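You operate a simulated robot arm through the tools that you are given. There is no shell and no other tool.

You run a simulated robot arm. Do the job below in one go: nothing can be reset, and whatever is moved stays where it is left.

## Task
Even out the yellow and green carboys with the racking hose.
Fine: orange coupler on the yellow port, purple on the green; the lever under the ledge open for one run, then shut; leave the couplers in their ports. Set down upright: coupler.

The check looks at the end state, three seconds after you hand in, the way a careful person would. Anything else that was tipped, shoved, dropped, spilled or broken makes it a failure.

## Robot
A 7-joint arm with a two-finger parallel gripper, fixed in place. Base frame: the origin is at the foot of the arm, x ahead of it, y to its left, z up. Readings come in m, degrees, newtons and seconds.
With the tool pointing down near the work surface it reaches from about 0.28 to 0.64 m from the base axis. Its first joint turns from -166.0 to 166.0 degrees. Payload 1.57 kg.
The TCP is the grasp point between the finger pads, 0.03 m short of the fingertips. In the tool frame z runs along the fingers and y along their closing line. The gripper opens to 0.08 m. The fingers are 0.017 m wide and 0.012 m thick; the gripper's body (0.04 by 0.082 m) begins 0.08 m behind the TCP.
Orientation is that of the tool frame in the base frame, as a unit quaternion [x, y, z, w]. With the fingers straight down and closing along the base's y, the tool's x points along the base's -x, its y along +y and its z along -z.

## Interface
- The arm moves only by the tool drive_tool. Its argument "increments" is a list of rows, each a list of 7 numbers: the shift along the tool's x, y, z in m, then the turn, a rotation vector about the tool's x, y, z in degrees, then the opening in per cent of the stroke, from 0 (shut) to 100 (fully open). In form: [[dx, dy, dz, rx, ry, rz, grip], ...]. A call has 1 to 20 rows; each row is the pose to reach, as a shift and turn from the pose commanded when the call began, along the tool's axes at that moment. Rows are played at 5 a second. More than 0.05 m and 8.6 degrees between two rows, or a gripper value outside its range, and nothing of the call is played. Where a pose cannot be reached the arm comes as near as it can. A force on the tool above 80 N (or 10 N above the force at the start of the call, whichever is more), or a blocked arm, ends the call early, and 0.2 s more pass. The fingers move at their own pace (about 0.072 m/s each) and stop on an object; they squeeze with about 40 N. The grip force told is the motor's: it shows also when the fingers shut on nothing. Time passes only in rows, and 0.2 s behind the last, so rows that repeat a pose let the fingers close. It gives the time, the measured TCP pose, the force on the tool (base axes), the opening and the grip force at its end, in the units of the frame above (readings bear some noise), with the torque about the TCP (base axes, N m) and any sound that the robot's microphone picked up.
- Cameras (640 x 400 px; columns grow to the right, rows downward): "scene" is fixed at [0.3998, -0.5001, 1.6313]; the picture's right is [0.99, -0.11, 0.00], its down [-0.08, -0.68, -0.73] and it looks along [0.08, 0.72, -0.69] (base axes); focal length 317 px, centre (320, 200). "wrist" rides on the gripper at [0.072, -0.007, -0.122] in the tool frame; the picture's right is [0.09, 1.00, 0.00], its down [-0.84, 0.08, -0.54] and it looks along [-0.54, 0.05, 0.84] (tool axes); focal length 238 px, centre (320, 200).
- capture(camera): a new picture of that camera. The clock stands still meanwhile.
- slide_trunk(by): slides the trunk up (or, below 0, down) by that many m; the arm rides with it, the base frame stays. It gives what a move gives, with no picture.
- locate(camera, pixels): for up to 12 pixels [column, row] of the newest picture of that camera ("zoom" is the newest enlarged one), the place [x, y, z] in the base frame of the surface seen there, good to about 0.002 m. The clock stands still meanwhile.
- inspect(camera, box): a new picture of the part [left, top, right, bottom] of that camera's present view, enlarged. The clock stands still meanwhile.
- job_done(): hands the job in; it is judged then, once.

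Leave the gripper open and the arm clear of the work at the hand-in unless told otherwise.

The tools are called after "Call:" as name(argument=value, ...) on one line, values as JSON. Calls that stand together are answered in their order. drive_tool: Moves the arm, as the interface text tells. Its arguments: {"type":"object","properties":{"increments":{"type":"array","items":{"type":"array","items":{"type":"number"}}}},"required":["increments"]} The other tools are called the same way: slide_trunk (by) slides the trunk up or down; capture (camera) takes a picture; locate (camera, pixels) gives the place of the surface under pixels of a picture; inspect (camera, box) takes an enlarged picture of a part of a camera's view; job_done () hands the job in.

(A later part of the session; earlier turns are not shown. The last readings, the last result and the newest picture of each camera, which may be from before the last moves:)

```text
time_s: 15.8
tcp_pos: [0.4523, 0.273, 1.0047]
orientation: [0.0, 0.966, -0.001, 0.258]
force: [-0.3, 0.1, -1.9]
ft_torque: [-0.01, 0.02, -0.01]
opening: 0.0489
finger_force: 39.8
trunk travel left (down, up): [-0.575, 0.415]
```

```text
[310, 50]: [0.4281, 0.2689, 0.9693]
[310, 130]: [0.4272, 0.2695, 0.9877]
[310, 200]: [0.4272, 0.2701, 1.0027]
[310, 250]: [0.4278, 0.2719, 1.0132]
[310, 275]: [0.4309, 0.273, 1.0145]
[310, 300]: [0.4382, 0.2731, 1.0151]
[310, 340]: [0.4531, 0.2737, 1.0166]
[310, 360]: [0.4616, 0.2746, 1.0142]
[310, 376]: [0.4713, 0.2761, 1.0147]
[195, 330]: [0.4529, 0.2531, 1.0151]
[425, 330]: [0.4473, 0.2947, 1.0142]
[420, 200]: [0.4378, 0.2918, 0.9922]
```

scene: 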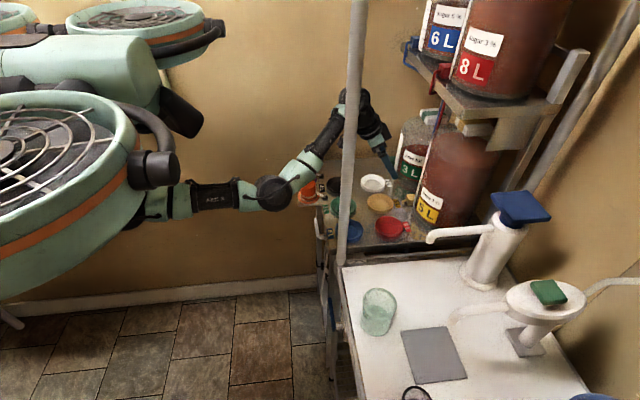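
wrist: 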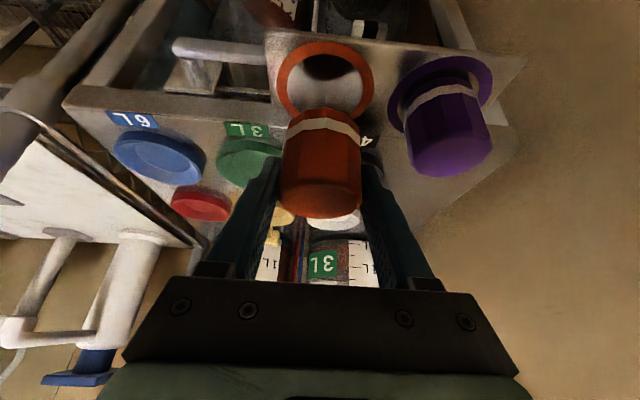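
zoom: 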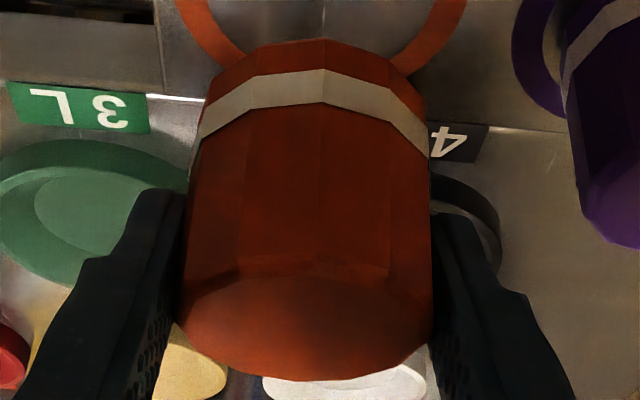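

The coupler hangs upright: its near face is at x≈0.4275 over its whole height, its top is at z≈1.015, and its centre is ≈(0.4515, 0.273), about 1 mm behind the TCP. I'll carry it at z≈1.017 to above the yellow port (0.675, 0.2045).

Call:
drive_tool(increments=[[-0.006, 0, -0.0104, 0, 0, 0, 0], [-0.0383, -0.0114, 0.0083, 0, 0, 0, 0], [-0.0706, -0.0228, 0.0269, 0, 0, 0, 0], [-0.1029, -0.0343, 0.0456, 0, 0, 0, 0], [-0.1351, -0.0457, 0.0642, 0, 0, 0, 0], [-0.1674, -0.0571, 0.0829, 0, 0, 0, 0], [-0.1997, -0.0685, 0.1015, 0, 0, 0, 0], [-0.1997, -0.0685, 0.1015, 0, 0, 0, 0]])

Call:
inspect(camera="wrist", box=[240, 60, 400, 230])

Call:
inspect(camera="scene", box=[330, 130, 420, 230])

```text
time_s: 17.6
tcp_pos: [0.6722, 0.2034, 1.019]
orientation: [-0.001, 0.966, 0.0, 0.259]
force: [0.4, -0.2, -1.6]
ft_torque: [0.0, -0.01, -0.02]
opening: 0.0489
finger_force: 39.9
trunk travel left (down, up): [-0.575, 0.415]
```

```text
2.35 times, centred on (320, 145) of wrist
```

zoom: 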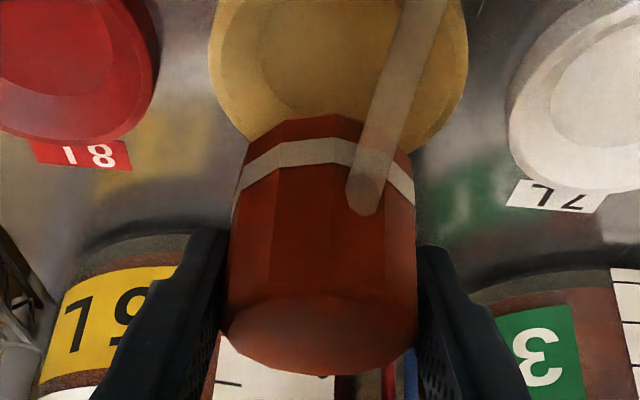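

```text
4.00 times, centred on (375, 180) of scene
```

zoom: 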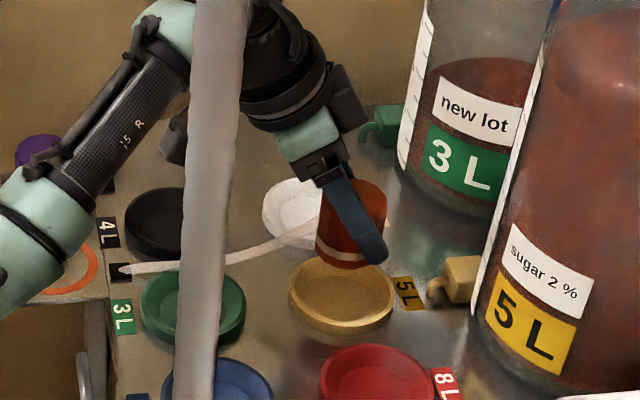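

The coupler is near the yellow port and the hose follows. The TCP reads x=0.672, so I'll locate the coupler itself to get its true centre.

Call:
inspect(camera="wrist", box=[240, 60, 400, 230])

Call:
locate(camera="zoom", pixels=[[320, 130], [320, 200], [320, 250], [320, 280], [320, 310], [320, 340], [320, 360], [320, 372], [235, 330], [410, 330], [240, 250], [405, 250]])

Call:
locate(camera="zoom", pixels=[[212, 60], [464, 60], [300, 60], [240, 40], [440, 40], [320, 20], [230, 315], [418, 315], [325, 120]])

```text
2.35 times, centred on (320, 145) of wrist
```

zoom: 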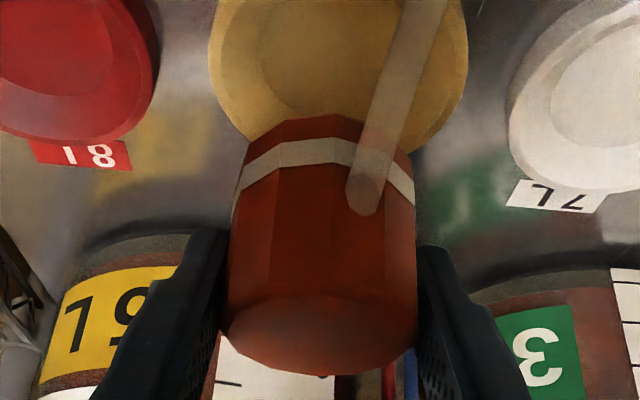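

```text
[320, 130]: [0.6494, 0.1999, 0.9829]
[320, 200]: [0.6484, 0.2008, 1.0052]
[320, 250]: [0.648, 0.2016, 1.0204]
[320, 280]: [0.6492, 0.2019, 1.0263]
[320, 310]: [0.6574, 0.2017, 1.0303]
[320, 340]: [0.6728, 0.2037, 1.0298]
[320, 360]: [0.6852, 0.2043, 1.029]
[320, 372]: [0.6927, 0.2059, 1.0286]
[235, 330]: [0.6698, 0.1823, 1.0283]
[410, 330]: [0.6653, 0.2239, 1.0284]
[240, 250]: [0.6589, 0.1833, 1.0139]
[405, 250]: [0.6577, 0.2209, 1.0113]
```

```text
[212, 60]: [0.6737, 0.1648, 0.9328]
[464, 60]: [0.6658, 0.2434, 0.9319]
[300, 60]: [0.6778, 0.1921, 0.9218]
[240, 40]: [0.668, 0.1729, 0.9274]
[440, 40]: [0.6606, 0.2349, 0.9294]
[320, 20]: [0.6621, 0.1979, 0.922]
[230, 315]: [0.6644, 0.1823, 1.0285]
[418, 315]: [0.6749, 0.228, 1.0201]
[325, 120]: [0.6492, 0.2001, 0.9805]
```

The coupler's centre is ≈(0.672, 0.204) and its bottom is at z≈0.975. The port centre is ≈(0.675, 0.2043) with a floor radius of 26 mm, against about 24 mm for the coupler. I'll shift +3 mm in x and lower 42 mm, stopping about 1 cm above the floor.

Call:
drive_tool(increments=[[-0.0026, 0.0005, 0.0015, 0, 0, 0, 0], [0.0024, 0.0005, 0.0102, 0, 0, 0, 0], [0.0074, 0.0005, 0.0188, 0, 0, 0, 0], [0.0124, 0.0005, 0.0275, 0, 0, 0, 0], [0.0184, 0.0005, 0.0379, 0, 0, 0, 0], [0.0184, 0.0005, 0.0379, 0, 0, 0, 0]])

Call:
inspect(camera="wrist", box=[240, 60, 400, 230])

Call:
locate(camera="zoom", pixels=[[320, 130], [320, 200], [320, 250], [320, 280], [320, 310], [320, 340], [320, 360], [320, 372], [230, 315], [418, 315], [240, 250], [405, 250]])

Call:
inspect(camera="scene", box=[350, 160, 410, 220])

```text
time_s: 19.0
tcp_pos: [0.6766, 0.206, 0.9734]
orientation: [0.0, 0.966, -0.001, 0.259]
force: [0.0, -0.8, -2.0]
ft_torque: [0.01, 0.01, -0.03]
opening: 0.049
finger_force: 40.4
trunk travel left (down, up): [-0.575, 0.415]
```

```text
2.35 times, centred on (320, 145) of wrist
```

zoom: 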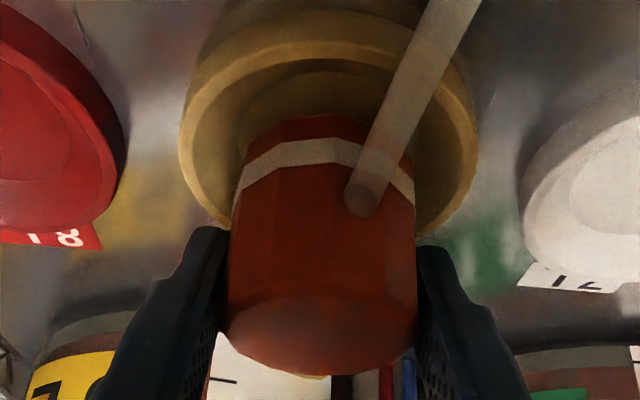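

```text
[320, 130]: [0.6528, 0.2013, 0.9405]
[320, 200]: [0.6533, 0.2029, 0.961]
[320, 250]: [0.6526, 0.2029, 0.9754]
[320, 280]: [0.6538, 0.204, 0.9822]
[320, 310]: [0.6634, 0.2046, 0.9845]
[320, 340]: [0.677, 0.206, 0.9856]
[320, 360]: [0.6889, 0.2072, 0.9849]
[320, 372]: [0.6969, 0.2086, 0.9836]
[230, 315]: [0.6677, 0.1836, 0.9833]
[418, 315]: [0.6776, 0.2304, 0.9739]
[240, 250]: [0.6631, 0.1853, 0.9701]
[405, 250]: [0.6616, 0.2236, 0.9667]
```

```text
6.67 times, centred on (380, 190) of scene
```

zoom: 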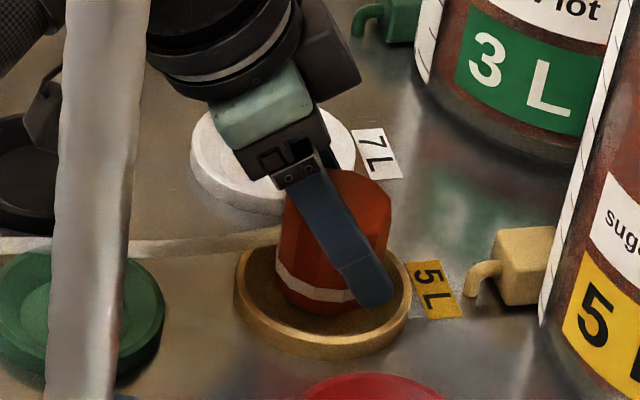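

The coupler is above the port floor by about 1 cm, with its centre ≈(0.6765, 0.2055). I'll re-measure the port rim in this view for relative centring.

Call:
inspect(camera="wrist", box=[240, 60, 400, 230])

Call:
locate(camera="zoom", pixels=[[185, 150], [195, 150], [476, 150], [465, 150], [183, 130], [478, 170], [300, 45], [300, 55], [300, 80], [255, 120], [200, 90], [455, 90]])

Call:
locate(camera="zoom", pixels=[[320, 115], [320, 120], [250, 140], [400, 140], [235, 210], [415, 210], [225, 300], [420, 300]])

```text
2.35 times, centred on (320, 145) of wrist
```

zoom: 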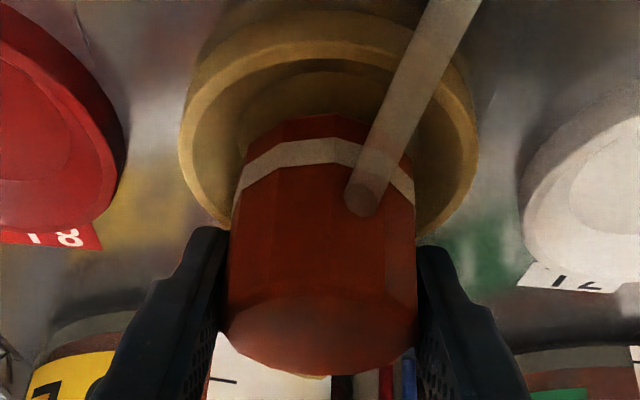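

```text
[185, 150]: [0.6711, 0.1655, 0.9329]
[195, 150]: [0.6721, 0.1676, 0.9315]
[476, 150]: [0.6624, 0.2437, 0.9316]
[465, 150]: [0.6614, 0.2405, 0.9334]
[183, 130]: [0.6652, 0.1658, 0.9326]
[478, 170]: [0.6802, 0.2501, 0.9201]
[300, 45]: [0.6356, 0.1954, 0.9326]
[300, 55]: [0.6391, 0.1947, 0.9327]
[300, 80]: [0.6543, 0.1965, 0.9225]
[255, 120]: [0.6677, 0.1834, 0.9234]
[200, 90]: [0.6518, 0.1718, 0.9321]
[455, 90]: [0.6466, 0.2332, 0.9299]
```

```text
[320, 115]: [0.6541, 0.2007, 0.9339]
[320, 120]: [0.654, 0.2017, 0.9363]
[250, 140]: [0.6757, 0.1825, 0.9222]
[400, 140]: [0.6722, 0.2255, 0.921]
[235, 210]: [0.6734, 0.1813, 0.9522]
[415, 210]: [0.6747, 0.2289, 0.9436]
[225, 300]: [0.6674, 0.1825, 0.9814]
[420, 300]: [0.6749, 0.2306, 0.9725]
```

The port centre is confirmed at ≈(0.6745, 0.2043). The coupler is 2 mm too far in x and 1 mm in y. I'll correct that and lower 8 mm, watching the force.

Call:
drive_tool(increments=[[0.0016, -0.0012, -0.0009, 0, 0, 0, 0], [0.0031, -0.0012, 0.0017, 0, 0, 0, 0], [0.0046, -0.0012, 0.0043, 0, 0, 0, 0], [0.0056, -0.0012, 0.006, 0, 0, 0, 0], [0.0056, -0.0012, 0.006, 0, 0, 0, 0]])

```text
time_s: 20.2
tcp_pos: [0.6744, 0.204, 0.9668]
orientation: [0.0, 0.966, -0.001, 0.26]
force: [-0.2, -0.1, -0.4]
ft_torque: [0.0, -0.05, -0.06]
opening: 0.049
finger_force: 40.0
trunk travel left (down, up): [-0.575, 0.415]
```

The force dropped from −2.0 to −0.4 N, so the coupler is just touching. I'll press 2 mm further in small steps.

Call:
drive_tool(increments=[[0.0005, 0, 0.0009, 0, 0, 0, 0], [0.001, 0, 0.0017, 0, 0, 0, 0], [0.001, 0, 0.0017, 0, 0, 0, 0]])

Call:
inspect(camera="scene", box=[350, 160, 410, 220])

Call:
inspect(camera="wrist", box=[240, 60, 400, 230])

Call:
locate(camera="zoom", pixels=[[320, 130], [320, 200], [320, 250], [320, 320], [320, 340], [320, 360], [320, 372], [260, 340], [380, 340]])

```text
time_s: 21.0
tcp_pos: [0.6752, 0.2048, 0.9653]
orientation: [0.001, 0.965, -0.001, 0.261]
force: [0.9, 1.7, 3.3]
ft_torque: [0.11, 0.06, -0.01]
opening: 0.0492
finger_force: 40.0
trunk travel left (down, up): [-0.575, 0.415]
```

```text
6.67 times, centred on (380, 190) of scene
```

zoom: 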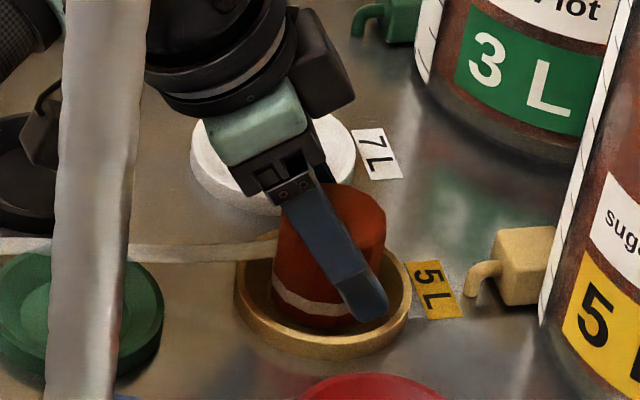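

```text
2.35 times, centred on (320, 145) of wrist
```

zoom: 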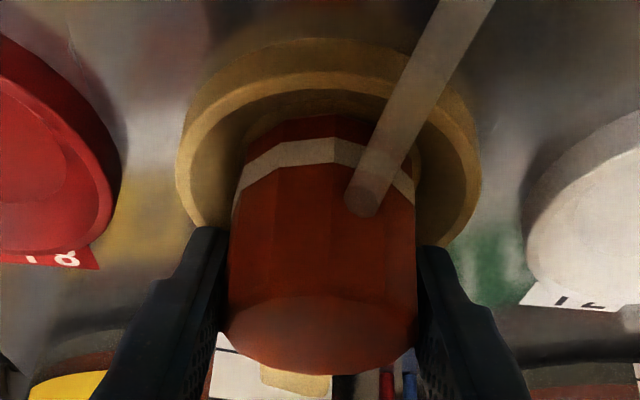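

```text
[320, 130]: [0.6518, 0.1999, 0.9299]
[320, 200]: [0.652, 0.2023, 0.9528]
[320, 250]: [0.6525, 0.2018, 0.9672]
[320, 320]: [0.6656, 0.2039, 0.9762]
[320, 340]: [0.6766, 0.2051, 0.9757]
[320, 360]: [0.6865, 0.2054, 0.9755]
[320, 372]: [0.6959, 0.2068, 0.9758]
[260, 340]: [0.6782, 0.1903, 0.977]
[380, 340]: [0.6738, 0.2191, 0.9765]
```

The coupler stands upright in the yellow port with its top at z≈0.976, which means seated, and a 3 N upward reaction. I'll relieve 1 mm of pressure and open the fingers.

Call:
drive_tool(increments=[[-0.0004, 0, -0.0008, 0, 0, 0, 0], [-0.0004, 0, -0.0008, 0, 0, 0, 60], [-0.0004, 0, -0.0008, 0, 0, 0, 75], [-0.0004, 0, -0.0008, 0, 0, 0, 90], [-0.0004, 0, -0.0008, 0, 0, 0, 90]])

Call:
inspect(camera="wrist", box=[240, 60, 400, 230])

Call:
locate(camera="zoom", pixels=[[320, 130], [320, 200], [320, 250], [320, 320], [320, 340], [320, 360], [320, 372], [260, 340], [380, 340]])

```text
time_s: 22.2
tcp_pos: [0.6753, 0.2041, 0.9652]
orientation: [0.001, 0.966, -0.001, 0.259]
force: [-1.0, -0.8, 1.2]
ft_torque: [-0.03, 0.0, 0.02]
opening: 0.0721
finger_force: 0.0
trunk travel left (down, up): [-0.575, 0.415]
```

```text
2.35 times, centred on (320, 145) of wrist
```

zoom: 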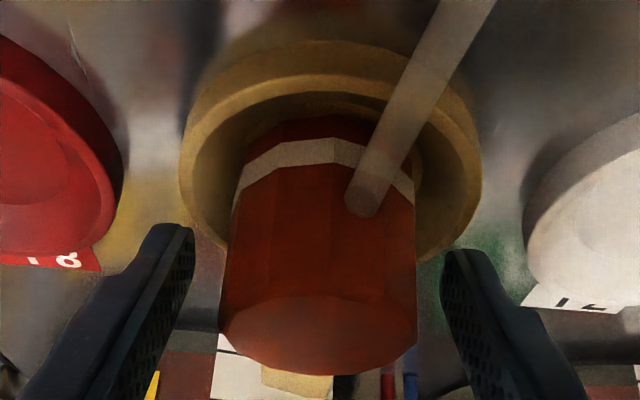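

```text
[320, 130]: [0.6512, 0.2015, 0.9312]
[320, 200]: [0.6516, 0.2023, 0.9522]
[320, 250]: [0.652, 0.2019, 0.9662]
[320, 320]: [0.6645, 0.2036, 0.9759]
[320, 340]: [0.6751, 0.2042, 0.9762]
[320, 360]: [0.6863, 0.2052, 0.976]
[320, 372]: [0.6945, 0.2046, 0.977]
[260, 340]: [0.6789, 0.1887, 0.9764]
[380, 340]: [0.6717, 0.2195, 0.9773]
```

The coupler remains upright and still, with both fingers clear. I'll go straight up 6 cm.

Call:
drive_tool(increments=[[-0.005, 0, -0.0087, 0, 0, 0, 90], [-0.015, 0, -0.026, 0, 0, 0, 90], [-0.03, 0, -0.052, 0, 0, 0, 90], [-0.05, 0, -0.0866, 0, 0, 0, 90]])

Call:
capture(camera="wrist")

Call:
inspect(camera="scene", box=[330, 150, 420, 240])

```text
time_s: 23.2
tcp_pos: [0.6729, 0.2063, 1.0658]
orientation: [0.001, 0.966, -0.001, 0.26]
force: [-0.7, 0.9, -0.3]
ft_torque: [-0.01, 0.0, 0.01]
opening: 0.0719
finger_force: 0.1
trunk travel left (down, up): [-0.575, 0.415]
```

```text
taken
```

wrist: 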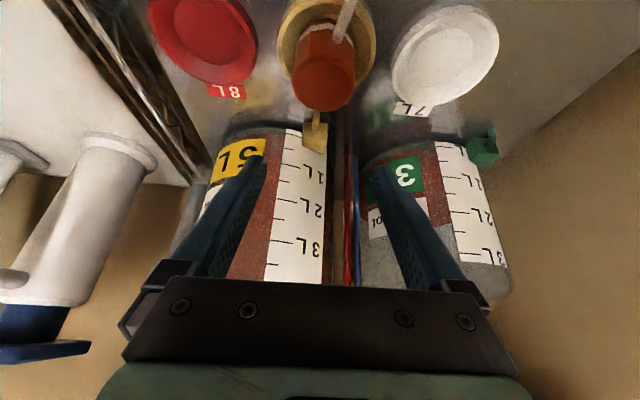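

```text
4.44 times, centred on (375, 195) of scene
```

zoom: 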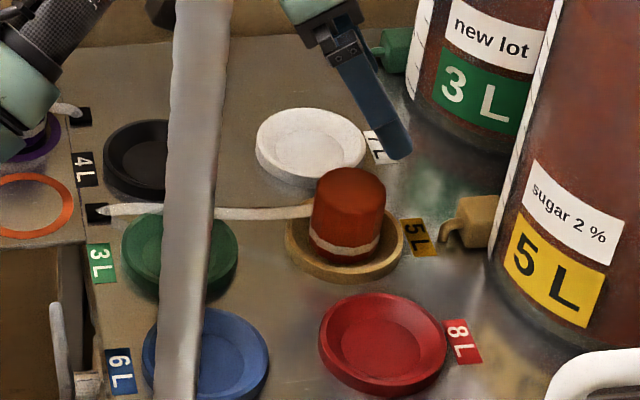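

Orange is in the yellow port. The hose crosses at about (200,212) in the zoom, past the green port. I'll locate the hose and the green port's geometry before planning the purple coupler.

Call:
locate(camera="zoom", pixels=[[110, 209], [150, 209], [230, 212], [265, 213], [300, 212], [180, 290], [225, 240], [130, 250], [145, 225], [215, 225], [180, 250], [150, 250]])

Call:
inspect(camera="scene", box=[325, 185, 375, 220])

```text
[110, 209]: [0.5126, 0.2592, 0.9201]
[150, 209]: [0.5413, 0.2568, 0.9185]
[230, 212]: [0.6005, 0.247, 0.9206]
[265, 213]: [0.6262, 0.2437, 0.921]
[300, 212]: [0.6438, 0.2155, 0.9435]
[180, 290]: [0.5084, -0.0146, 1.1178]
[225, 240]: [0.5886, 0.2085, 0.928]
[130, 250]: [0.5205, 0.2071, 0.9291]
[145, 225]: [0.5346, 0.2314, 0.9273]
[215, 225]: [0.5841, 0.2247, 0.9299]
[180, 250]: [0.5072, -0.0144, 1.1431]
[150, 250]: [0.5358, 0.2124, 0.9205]
```

```text
11.43 times, centred on (350, 202) of scene
```

zoom: 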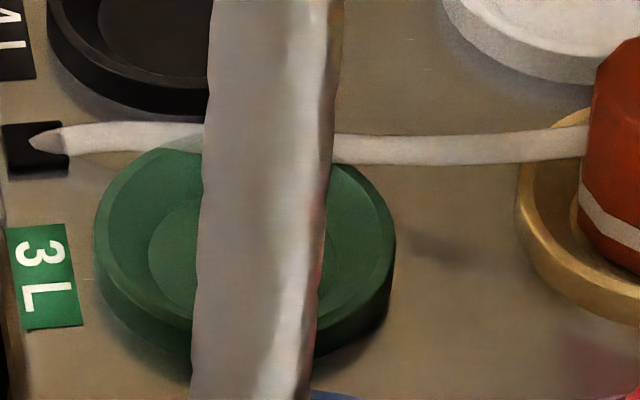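

The locate readings go through the hose to the ledge below, so it is no solid obstacle. I'll now move back at z≈1.08 to above the purple coupler at about (0.447, 0.354).

Call:
drive_tool(increments=[[0.0236, 0.0185, -0.0156, 0, 0, 0, 100], [0.0472, 0.037, -0.0313, 0, 0, 0, 100], [0.0708, 0.0555, -0.0469, 0, 0, 0, 100], [0.0944, 0.074, -0.0626, 0, 0, 0, 100], [0.1179, 0.0925, -0.0782, 0, 0, 0, 100], [0.1415, 0.111, -0.0938, 0, 0, 0, 100], [0.1651, 0.1295, -0.1095, 0, 0, 0, 100], [0.1887, 0.148, -0.1251, 0, 0, 0, 100], [0.1887, 0.148, -0.1251, 0, 0, 0, 100]])

Call:
capture(camera="wrist")

Call:
inspect(camera="wrist", box=[240, 0, 440, 130])

```text
time_s: 25.2
tcp_pos: [0.4495, 0.3564, 1.0783]
orientation: [0.001, 0.966, -0.001, 0.258]
force: [0.6, -0.7, -0.1]
ft_torque: [-0.03, 0.01, 0.0]
opening: 0.08
finger_force: 0.1
trunk travel left (down, up): [-0.575, 0.415]
```

```text
taken
```

wrist: 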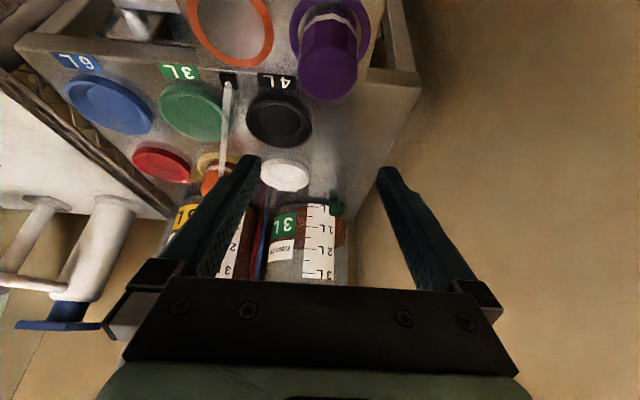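

```text
3.08 times, centred on (340, 65) of wrist
```

zoom: 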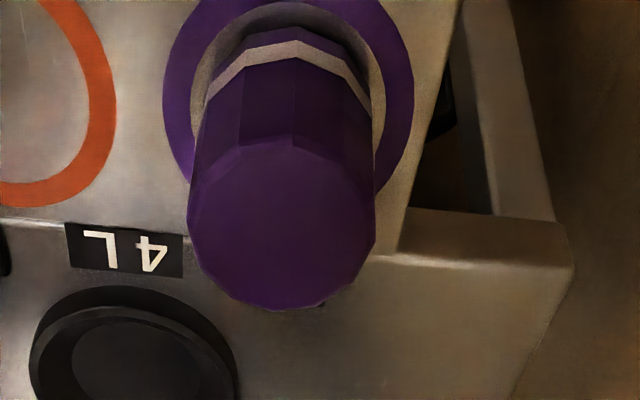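

I'll locate the purple coupler's top edges in this zoom, and the green port rim in a second zoom.

Call:
locate(camera="zoom", pixels=[[195, 220], [370, 220], [280, 145], [280, 220], [280, 295], [280, 305], [188, 220], [377, 220], [280, 60], [280, 100]])

Call:
inspect(camera="wrist", box=[140, 70, 250, 150])

Call:
locate(camera="zoom", pixels=[[115, 180], [125, 180], [505, 240], [515, 240], [300, 70], [300, 85], [320, 330], [320, 345], [300, 180], [190, 180], [400, 200], [300, 260]])

```text
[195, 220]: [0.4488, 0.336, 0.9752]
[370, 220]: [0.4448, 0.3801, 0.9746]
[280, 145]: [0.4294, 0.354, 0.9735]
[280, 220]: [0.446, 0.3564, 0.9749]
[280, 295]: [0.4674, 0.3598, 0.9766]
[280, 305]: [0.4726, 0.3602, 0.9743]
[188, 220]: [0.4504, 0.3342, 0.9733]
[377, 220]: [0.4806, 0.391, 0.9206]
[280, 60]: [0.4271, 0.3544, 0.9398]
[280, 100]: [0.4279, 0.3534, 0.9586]
```

```text
5.00 times, centred on (195, 110) of wrist
```

zoom: 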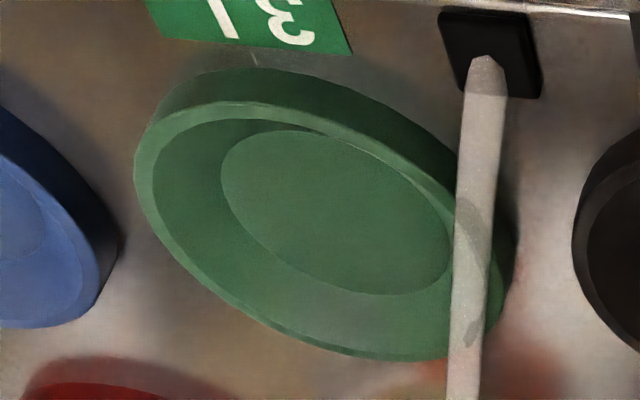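

```text
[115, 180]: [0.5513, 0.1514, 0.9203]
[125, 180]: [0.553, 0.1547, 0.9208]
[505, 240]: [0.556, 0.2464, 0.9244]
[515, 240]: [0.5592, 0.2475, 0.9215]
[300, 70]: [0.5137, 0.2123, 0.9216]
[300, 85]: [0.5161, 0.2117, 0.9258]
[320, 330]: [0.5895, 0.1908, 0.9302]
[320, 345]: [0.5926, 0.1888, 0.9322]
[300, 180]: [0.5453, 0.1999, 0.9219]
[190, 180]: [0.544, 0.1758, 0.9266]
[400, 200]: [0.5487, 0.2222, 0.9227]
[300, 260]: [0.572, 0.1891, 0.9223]
```

Purple's centre is ≈(0.4505, 0.358), and the green port's floor centre is ≈(0.555, 0.2043), in line with yellow. I'll lower over purple to z≈0.99 first.

Call:
drive_tool(increments=[[0.0108, 0.0004, 0.0192, 0, 0, 0, 100], [0.0216, 0.0008, 0.0384, 0, 0, 0, 100], [0.0324, 0.0012, 0.0575, 0, 0, 0, 100], [0.0431, 0.0016, 0.0767, 0, 0, 0, 100], [0.0431, 0.0016, 0.0767, 0, 0, 0, 100]])

Call:
inspect(camera="wrist", box=[230, 50, 410, 230])

Call:
locate(camera="zoom", pixels=[[320, 150], [320, 200], [320, 230], [320, 250], [320, 270], [320, 290], [260, 250], [380, 250], [90, 280], [540, 290]])

```text
time_s: 26.4
tcp_pos: [0.4464, 0.3548, 0.9912]
orientation: [0.001, 0.966, -0.001, 0.259]
force: [0.0, -0.5, 0.5]
ft_torque: [-0.03, -0.01, 0.01]
opening: 0.0798
finger_force: 0.0
trunk travel left (down, up): [-0.575, 0.415]
```

```text
2.22 times, centred on (320, 140) of wrist
```

zoom: 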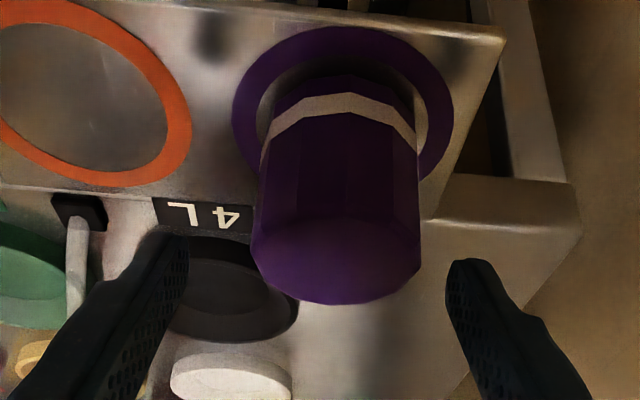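

```text
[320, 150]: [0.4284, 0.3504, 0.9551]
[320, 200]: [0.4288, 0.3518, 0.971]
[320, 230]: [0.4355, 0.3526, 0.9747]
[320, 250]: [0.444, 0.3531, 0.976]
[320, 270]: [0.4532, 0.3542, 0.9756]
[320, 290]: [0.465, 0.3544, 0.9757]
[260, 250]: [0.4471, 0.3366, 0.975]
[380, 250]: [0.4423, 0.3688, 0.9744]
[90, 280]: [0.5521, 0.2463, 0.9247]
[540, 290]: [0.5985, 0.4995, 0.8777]
```

The purple coupler is between the fingers, with its centre ≈(0.4515, 0.357). I'll shift +3 mm in x and +2 mm in y, lower to z≈0.965, then close.

Call:
drive_tool(increments=[[-0.0026, 0.002, 0.0015, 0, 0, 0, 100], [0.004, 0.002, 0.0128, 0, 0, 0, 100], [0.0104, 0.002, 0.024, 0, 0, 0, 100], [0.0104, 0.002, 0.024, 0, 0, 0, 100]])

Call:
inspect(camera="wrist", box=[230, 50, 410, 230])

Call:
locate(camera="zoom", pixels=[[320, 150], [320, 200], [320, 280], [320, 310], [320, 330], [320, 350], [250, 310], [390, 310]])

```text
time_s: 27.4
tcp_pos: [0.4529, 0.3558, 0.9647]
orientation: [0.0, 0.966, 0.0, 0.259]
force: [-0.1, -0.3, -0.1]
ft_torque: [0.03, 0.01, -0.01]
opening: 0.0803
finger_force: 0.1
trunk travel left (down, up): [-0.575, 0.415]
```

```text
2.22 times, centred on (320, 140) of wrist
```

zoom: 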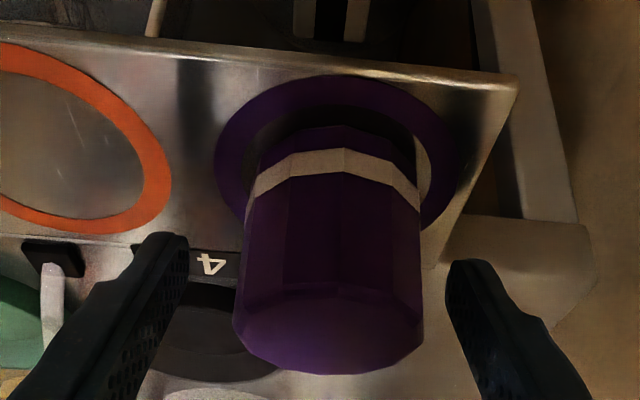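

```text
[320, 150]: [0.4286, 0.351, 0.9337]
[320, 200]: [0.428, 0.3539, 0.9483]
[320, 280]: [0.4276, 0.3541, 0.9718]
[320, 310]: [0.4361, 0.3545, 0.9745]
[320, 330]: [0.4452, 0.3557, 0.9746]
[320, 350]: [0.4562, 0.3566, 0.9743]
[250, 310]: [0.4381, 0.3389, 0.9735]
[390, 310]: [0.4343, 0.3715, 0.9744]
```

The coupler sits about 2.5 mm to the +y side of the finger midline (gaps of 46 px against 24 px). I'll recentre by +2.5 mm in y and then close.

Call:
drive_tool(increments=[[0, 0.0025, 0, 0, 0, 0, 100], [0, 0.0025, 0, 0, 0, 0, 75], [0, 0.0025, 0, 0, 0, 0, 50], [0, 0.0025, 0, 0, 0, 0, 0], [0, 0.0025, 0, 0, 0, 0, 0], [0, 0.0025, 0, 0, 0, 0, 0]])

Call:
inspect(camera="wrist", box=[230, 50, 410, 230])

```text
time_s: 28.8
tcp_pos: [0.4523, 0.3578, 0.9627]
orientation: [0.001, 0.966, -0.001, 0.26]
force: [0.2, 0.0, 0.4]
ft_torque: [0.05, -0.03, 0.0]
opening: 0.049
finger_force: 40.0
trunk travel left (down, up): [-0.575, 0.415]
```

```text
2.22 times, centred on (320, 140) of wrist
```

zoom: 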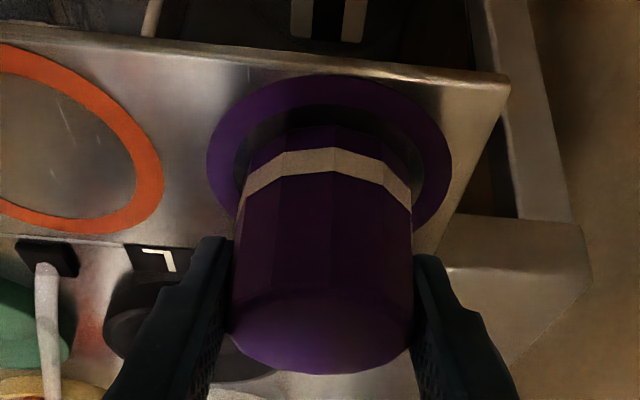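

Purple is gripped centred (0.049 m, 40 N). I'll lift it 5.5 cm and carry it at that height to above the green port (0.555, 0.2043).

Call:
drive_tool(increments=[[-0.005, 0, -0.0087, 0, 0, 0, 0], [-0.015, 0, -0.026, 0, 0, 0, 0], [-0.0275, 0, -0.0476, 0, 0, 0, 0], [-0.0423, -0.0256, -0.0391, 0, 0, 0, 0], [-0.0571, -0.0512, -0.0305, 0, 0, 0, 0], [-0.0719, -0.0768, -0.022, 0, 0, 0, 0], [-0.0867, -0.1023, -0.0134, 0, 0, 0, 0], [-0.1015, -0.1279, -0.0049, 0, 0, 0, 0], [-0.1163, -0.1535, 0.0037, 0, 0, 0, 0], [-0.1163, -0.1535, 0.0037, 0, 0, 0, 0]])

Call:
inspect(camera="wrist", box=[240, 60, 400, 230])

Call:
locate(camera="zoom", pixels=[[320, 130], [320, 200], [320, 250], [320, 320], [320, 340], [320, 360], [240, 250], [405, 250], [212, 60], [464, 60], [300, 20], [300, 60]])

```text
time_s: 31.0
tcp_pos: [0.5557, 0.2054, 1.0222]
orientation: [0.001, 0.966, -0.001, 0.259]
force: [0.8, -0.5, -1.5]
ft_torque: [0.01, 0.0, 0.03]
opening: 0.049
finger_force: 39.4
trunk travel left (down, up): [-0.575, 0.415]
```

```text
2.35 times, centred on (320, 145) of wrist
```

zoom: 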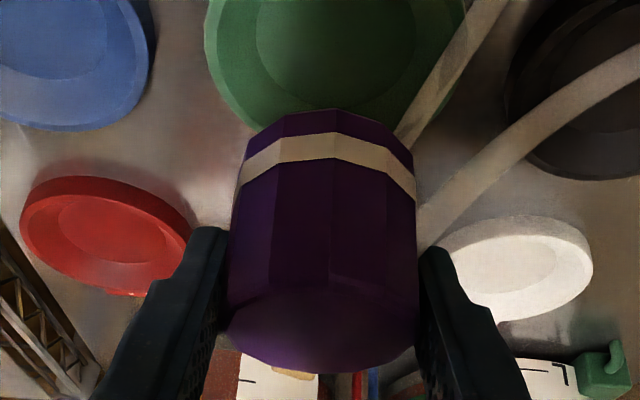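

```text
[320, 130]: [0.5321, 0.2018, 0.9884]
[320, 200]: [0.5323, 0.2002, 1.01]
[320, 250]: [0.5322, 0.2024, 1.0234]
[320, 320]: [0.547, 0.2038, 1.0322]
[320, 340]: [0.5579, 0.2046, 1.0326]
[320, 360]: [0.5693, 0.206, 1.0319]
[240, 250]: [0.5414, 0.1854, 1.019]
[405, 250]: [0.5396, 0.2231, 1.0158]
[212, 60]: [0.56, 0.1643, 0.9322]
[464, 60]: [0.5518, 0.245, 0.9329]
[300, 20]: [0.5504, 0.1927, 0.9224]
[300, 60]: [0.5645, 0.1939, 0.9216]
```

Purple's centre is ≈(0.556, 0.2045) and its bottom is at z≈0.978, right over the green port (0.555, 0.2045). I'll lower 45 mm and measure again.

Call:
drive_tool(increments=[[0.0059, 0, 0.0082, 0, 0, 0, 0], [0.0109, 0, 0.0168, 0, 0, 0, 0], [0.0159, 0, 0.0255, 0, 0, 0, 0], [0.0209, 0, 0.0341, 0, 0, 0, 0], [0.0234, 0, 0.0385, 0, 0, 0, 0], [0.0234, 0, 0.0385, 0, 0, 0, 0]])

Call:
inspect(camera="wrist", box=[240, 60, 400, 230])

Call:
locate(camera="zoom", pixels=[[320, 130], [320, 200], [320, 250], [320, 340], [320, 360], [235, 210], [415, 210], [183, 130], [476, 130], [300, 45], [300, 60], [320, 40]])

```text
time_s: 32.4
tcp_pos: [0.5542, 0.2035, 0.9751]
orientation: [0.0, 0.966, -0.001, 0.259]
force: [-0.3, -0.4, -1.2]
ft_torque: [-0.02, 0.03, 0.02]
opening: 0.0491
finger_force: 40.0
trunk travel left (down, up): [-0.575, 0.415]
```

```text
2.35 times, centred on (320, 145) of wrist
```

zoom: 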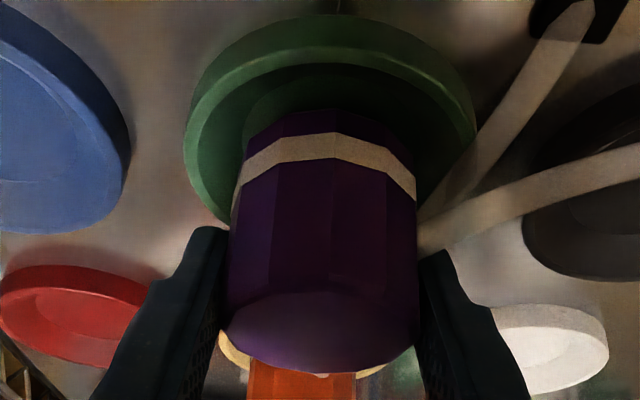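

```text
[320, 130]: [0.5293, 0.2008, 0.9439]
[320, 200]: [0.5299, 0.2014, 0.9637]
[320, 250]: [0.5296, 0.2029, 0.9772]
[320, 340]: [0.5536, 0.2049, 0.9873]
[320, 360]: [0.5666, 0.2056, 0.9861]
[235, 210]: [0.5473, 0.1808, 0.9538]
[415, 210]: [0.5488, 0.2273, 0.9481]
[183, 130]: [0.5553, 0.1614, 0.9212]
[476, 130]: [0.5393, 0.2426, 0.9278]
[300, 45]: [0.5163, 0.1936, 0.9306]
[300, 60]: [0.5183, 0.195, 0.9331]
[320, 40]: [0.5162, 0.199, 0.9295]
```

Purple's centre is ≈(0.5533, 0.2042) against a port centre of ≈(0.5555, 0.204). I'll shift +2 mm in x and lower 8.5 mm with force watch.

Call:
drive_tool(increments=[[-0.0017, 0, 0.001, 0, 0, 0, 0], [-0.0002, 0, 0.0036, 0, 0, 0, 0], [0.0013, 0, 0.0062, 0, 0, 0, 0], [0.0026, 0, 0.0084, 0, 0, 0, 0], [0.0026, 0, 0.0084, 0, 0, 0, 0]])

Call:
inspect(camera="wrist", box=[240, 60, 400, 230])

Call:
locate(camera="zoom", pixels=[[320, 130], [320, 200], [320, 250], [320, 340], [320, 360], [235, 210], [415, 210], [300, 45], [300, 60], [300, 80]])

```text
time_s: 33.6
tcp_pos: [0.5555, 0.2041, 0.968]
orientation: [0.0, 0.966, -0.001, 0.259]
force: [0.2, -0.5, -1.6]
ft_torque: [-0.02, -0.01, -0.01]
opening: 0.0489
finger_force: 40.3
trunk travel left (down, up): [-0.575, 0.415]
```

```text
2.35 times, centred on (320, 145) of wrist
```

zoom: 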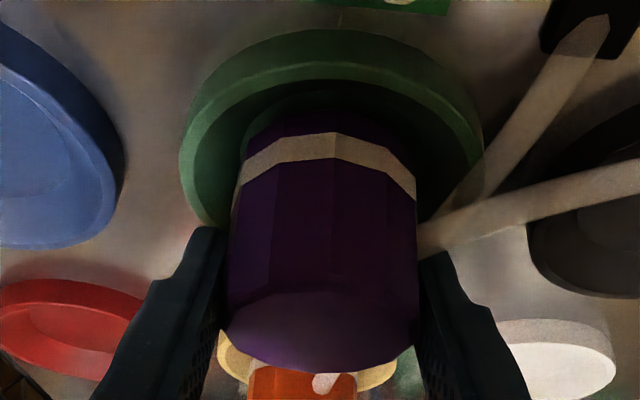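

```text
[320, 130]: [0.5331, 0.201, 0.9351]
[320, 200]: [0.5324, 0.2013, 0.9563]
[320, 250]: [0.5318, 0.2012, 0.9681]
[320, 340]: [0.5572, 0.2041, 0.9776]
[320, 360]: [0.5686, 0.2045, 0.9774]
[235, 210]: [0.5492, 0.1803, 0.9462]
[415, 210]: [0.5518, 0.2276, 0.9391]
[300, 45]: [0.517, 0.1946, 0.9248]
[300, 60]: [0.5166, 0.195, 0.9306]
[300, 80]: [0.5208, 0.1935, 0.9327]
```

Purple is centred, with its top at z≈0.9775, about 1.5 mm to go. I'll lower 2.5 mm in small steps.

Call:
drive_tool(increments=[[0.0006, 0, 0.0011, 0, 0, 0, 0], [0.0013, 0, 0.0022, 0, 0, 0, 0], [0.0013, 0, 0.0022, 0, 0, 0, 0]])

```text
time_s: 34.4
tcp_pos: [0.5561, 0.2032, 0.9649]
orientation: [0.003, 0.965, -0.001, 0.261]
force: [2.0, -2.6, 8.3]
ft_torque: [-0.05, 0.14, 0.01]
opening: 0.049
finger_force: 40.3
trunk travel left (down, up): [-0.575, 0.415]
```

There is firm contact now at +8.3 N. I'll relieve 1 mm and check that the coupler is seated before opening.

Call:
drive_tool(increments=[[-0.0005, 0, -0.0009, 0, 0, 0, 0], [-0.0005, 0, -0.0009, 0, 0, 0, 0]])

Call:
inspect(camera="wrist", box=[240, 60, 400, 230])

Call:
locate(camera="zoom", pixels=[[320, 130], [320, 200], [320, 250], [320, 330], [320, 345], [320, 360], [260, 340], [380, 340]])

Call:
inspect(camera="scene", box=[325, 160, 395, 225])

```text
time_s: 35.0
tcp_pos: [0.5561, 0.2034, 0.9656]
orientation: [0.0, 0.966, -0.001, 0.259]
force: [1.7, -1.3, 3.9]
ft_torque: [-0.01, -0.09, -0.02]
opening: 0.0491
finger_force: 39.4
trunk travel left (down, up): [-0.575, 0.415]
```

```text
2.35 times, centred on (320, 145) of wrist
```

zoom: 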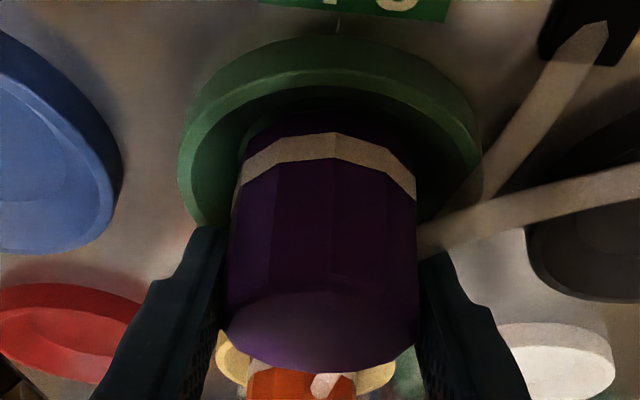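

```text
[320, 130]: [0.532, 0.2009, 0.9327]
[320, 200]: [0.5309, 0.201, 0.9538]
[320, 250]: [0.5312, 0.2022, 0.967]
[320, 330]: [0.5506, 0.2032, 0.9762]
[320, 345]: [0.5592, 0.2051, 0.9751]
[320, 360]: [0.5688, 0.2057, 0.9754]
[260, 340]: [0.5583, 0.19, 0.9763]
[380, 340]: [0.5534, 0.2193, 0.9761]
```

```text
6.15 times, centred on (360, 192) of scene
```

zoom: 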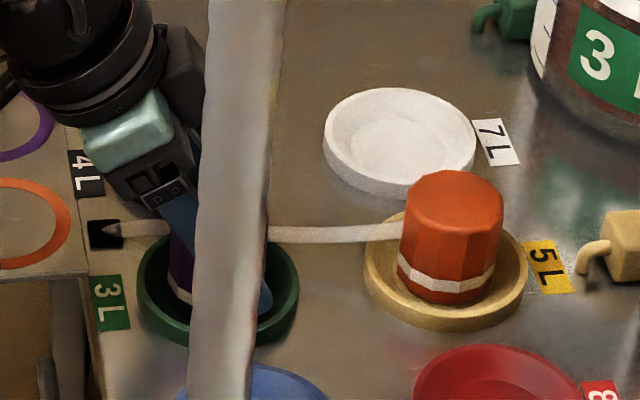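

Purple's top is at z≈0.976 and level, so it is seated. I'll open the fingers and then lift straight up.

Call:
drive_tool(increments=[[-0.0003, 0, -0.0005, 0, 0, 0, 60], [-0.0003, 0, -0.0005, 0, 0, 0, 75], [-0.0003, 0, -0.0005, 0, 0, 0, 90], [-0.0003, 0, -0.0005, 0, 0, 0, 90]])

Call:
drive_tool(increments=[[-0.005, 0, -0.0087, 0, 0, 0, 90], [-0.015, 0, -0.026, 0, 0, 0, 90], [-0.03, 0, -0.052, 0, 0, 0, 90], [-0.05, 0, -0.0866, 0, 0, 0, 90]])

Call:
capture(camera="wrist")

Call:
inspect(camera="scene", box=[325, 160, 425, 230])

```text
time_s: 36.0
tcp_pos: [0.5551, 0.2051, 0.9661]
orientation: [0.001, 0.966, -0.002, 0.259]
force: [0.2, -0.3, 0.2]
ft_torque: [-0.03, 0.01, -0.01]
opening: 0.0718
finger_force: 0.1
trunk travel left (down, up): [-0.575, 0.415]
```

```text
time_s: 37.0
tcp_pos: [0.5536, 0.2042, 1.0668]
orientation: [0.0, 0.966, -0.001, 0.258]
force: [0.0, -0.1, -0.1]
ft_torque: [0.01, 0.0, -0.03]
opening: 0.0717
finger_force: 0.1
trunk travel left (down, up): [-0.575, 0.415]
```

```text
taken
```

wrist: 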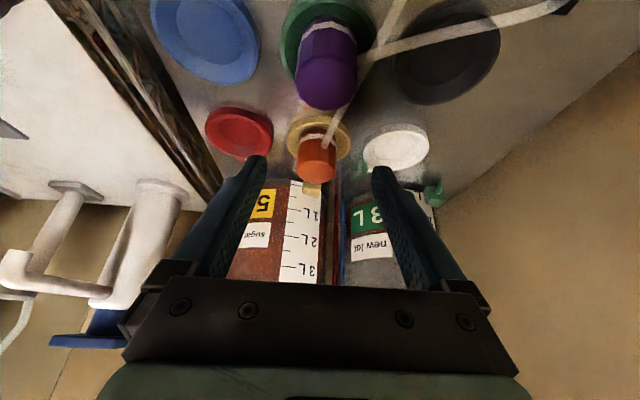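

```text
5.71 times, centred on (375, 195) of scene
```

zoom: 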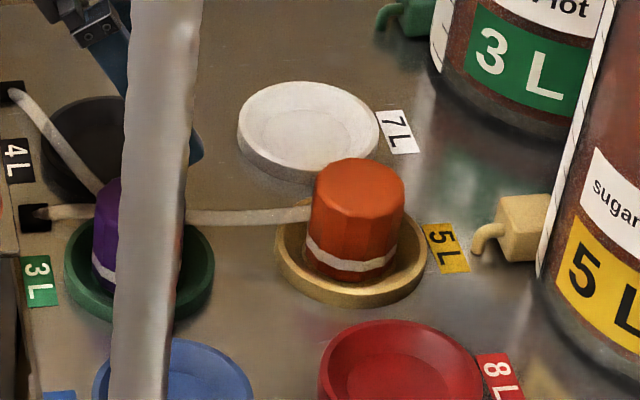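

Both couplers are seated and upright. Before touching the lever I want the liquid levels, to know what one run does and to avoid overflow. I'll enlarge the carboys in both cameras.

Call:
inspect(camera="scene", box=[390, 105, 500, 215])

Call:
inspect(camera="scene", box=[385, 110, 445, 205])

Call:
inspect(camera="wrist", box=[220, 170, 450, 290])

```text
3.64 times, centred on (445, 160) of scene
```

zoom: 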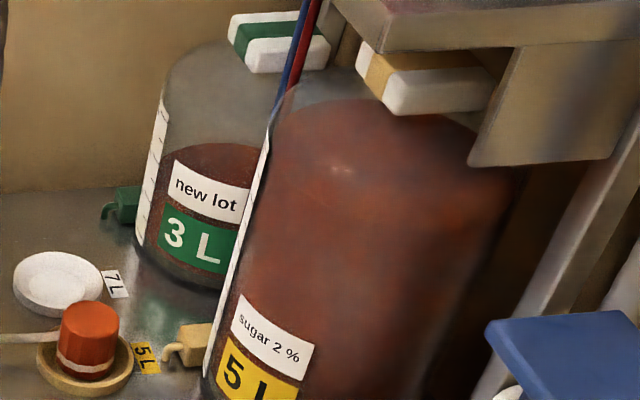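

```text
4.21 times, centred on (415, 158) of scene
```

zoom: 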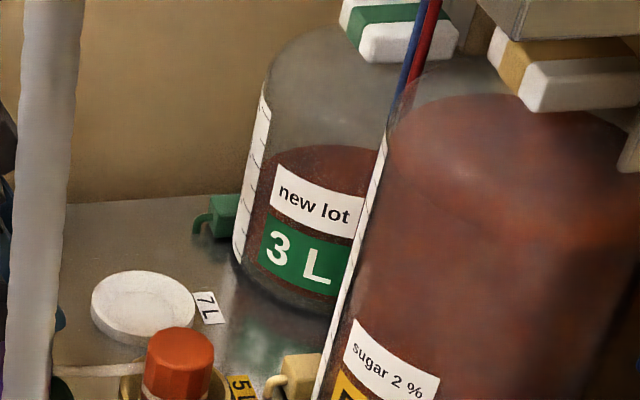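

```text
2.78 times, centred on (335, 230) of wrist
```

zoom: 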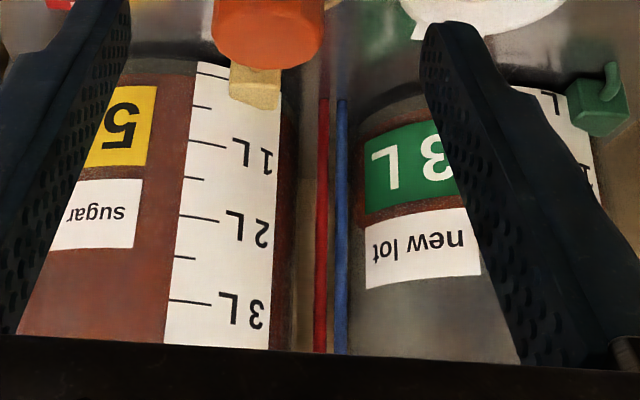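

I'll use locate to get the heights of the liquid lines and the scale marks, first from the scene view.

Call:
inspect(camera="scene", box=[390, 105, 500, 215])

Call:
locate(camera="zoom", pixels=[[180, 150], [180, 165], [220, 140], [220, 150], [300, 105], [300, 120], [350, 100], [350, 90], [170, 80], [290, 85], [180, 270], [160, 200]])

Call:
inspect(camera="scene", box=[398, 125, 438, 195])

```text
3.64 times, centred on (445, 160) of scene
```

zoom: 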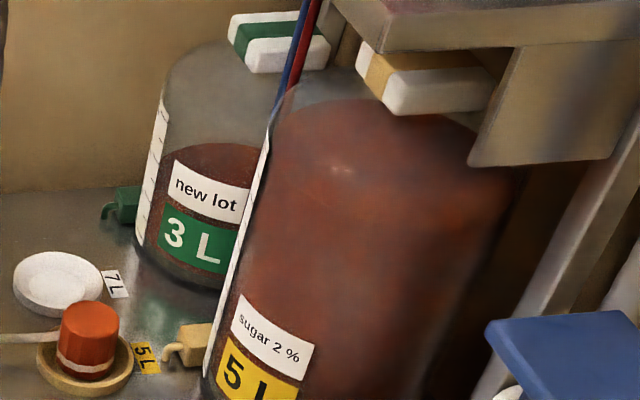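

```text
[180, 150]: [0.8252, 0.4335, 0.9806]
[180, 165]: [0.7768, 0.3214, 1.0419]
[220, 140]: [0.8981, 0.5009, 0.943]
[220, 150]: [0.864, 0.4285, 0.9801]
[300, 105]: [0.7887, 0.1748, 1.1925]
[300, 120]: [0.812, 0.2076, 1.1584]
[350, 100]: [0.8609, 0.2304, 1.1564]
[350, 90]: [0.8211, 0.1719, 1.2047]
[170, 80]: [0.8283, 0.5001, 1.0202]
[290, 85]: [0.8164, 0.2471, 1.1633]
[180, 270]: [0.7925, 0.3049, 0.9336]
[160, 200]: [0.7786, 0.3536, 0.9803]
```

```text
5.71 times, centred on (418, 160) of scene
```

zoom: 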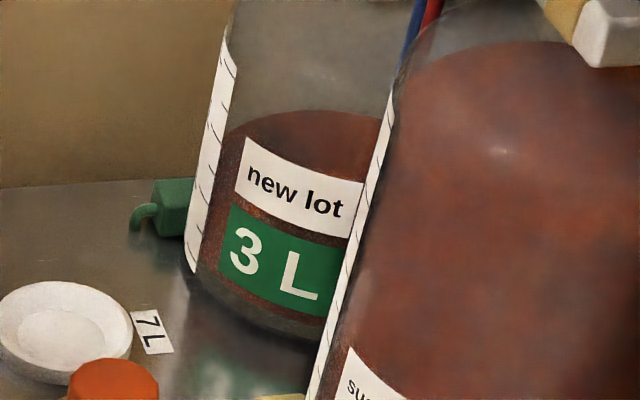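

The glass is transparent to locate. The green liquid surface is at z≈0.980 and the yellow at z≈1.157. Now the scale marks, via the wrist view.

Call:
inspect(camera="wrist", box=[220, 170, 450, 290])

Call:
locate(camera="zoom", pixels=[[205, 105], [205, 142], [200, 178], [195, 215], [185, 258], [185, 300], [230, 68], [545, 92], [590, 150], [330, 220], [345, 220], [150, 310]])

```text
2.78 times, centred on (335, 230) of wrist
```

zoom: 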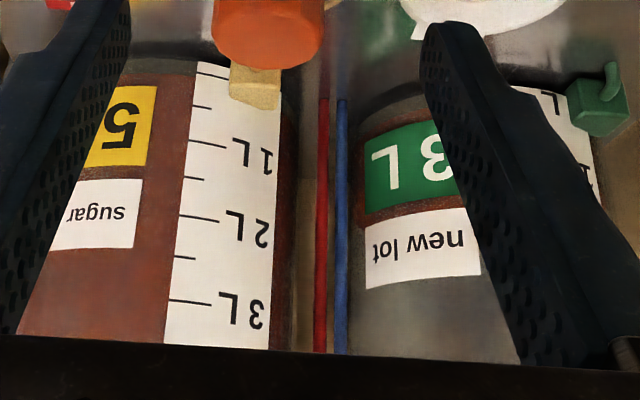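

```text
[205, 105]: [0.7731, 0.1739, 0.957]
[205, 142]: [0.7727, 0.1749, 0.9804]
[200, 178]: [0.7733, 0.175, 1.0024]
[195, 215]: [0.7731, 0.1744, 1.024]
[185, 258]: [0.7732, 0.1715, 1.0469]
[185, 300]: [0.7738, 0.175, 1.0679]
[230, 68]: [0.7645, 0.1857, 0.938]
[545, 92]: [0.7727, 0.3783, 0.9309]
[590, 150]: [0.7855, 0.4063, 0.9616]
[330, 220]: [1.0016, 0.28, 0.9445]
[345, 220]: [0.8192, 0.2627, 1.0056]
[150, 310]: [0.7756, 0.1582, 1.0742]
```

The scale is 0.0437 m per litre with 0 L at z≈0.9365, so yellow holds about 5 L and green about 1 L. Evening out gives 3 L each, which fits. Now for the lever: I'll back off to x≈0.36 at this height, close the gripper, and tilt to 45 degrees.

Call:
drive_tool(increments=[[0.0336, 0, -0.0194, 0, 0, 0, 90], [0.0672, 0, -0.0388, 0, 0, 0, 90], [0.1008, 0, -0.0582, 0, 0, 0, 60], [0.1344, 0, -0.0776, 0, 0, 0, 30], [0.168, 0, -0.097, 0, 0, 0, 0], [0.168, 0, -0.097, 0, -7.5, 0, 0], [0.168, 0, -0.097, 0, -15, 0, 0], [0.168, 0, -0.097, 0, -15, 0, 0]])

Call:
capture(camera="wrist")

```text
time_s: 38.8
tcp_pos: [0.3608, 0.2048, 1.0672]
orientation: [0.0, 0.924, -0.001, 0.383]
force: [0.5, 0.2, -0.7]
ft_torque: [0.01, -0.01, -0.06]
opening: 0.0001
finger_force: 21.4
trunk travel left (down, up): [-0.575, 0.415]
```

```text
taken
```

wrist: 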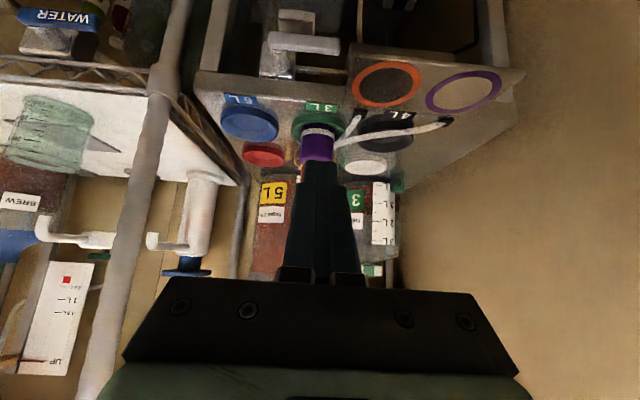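

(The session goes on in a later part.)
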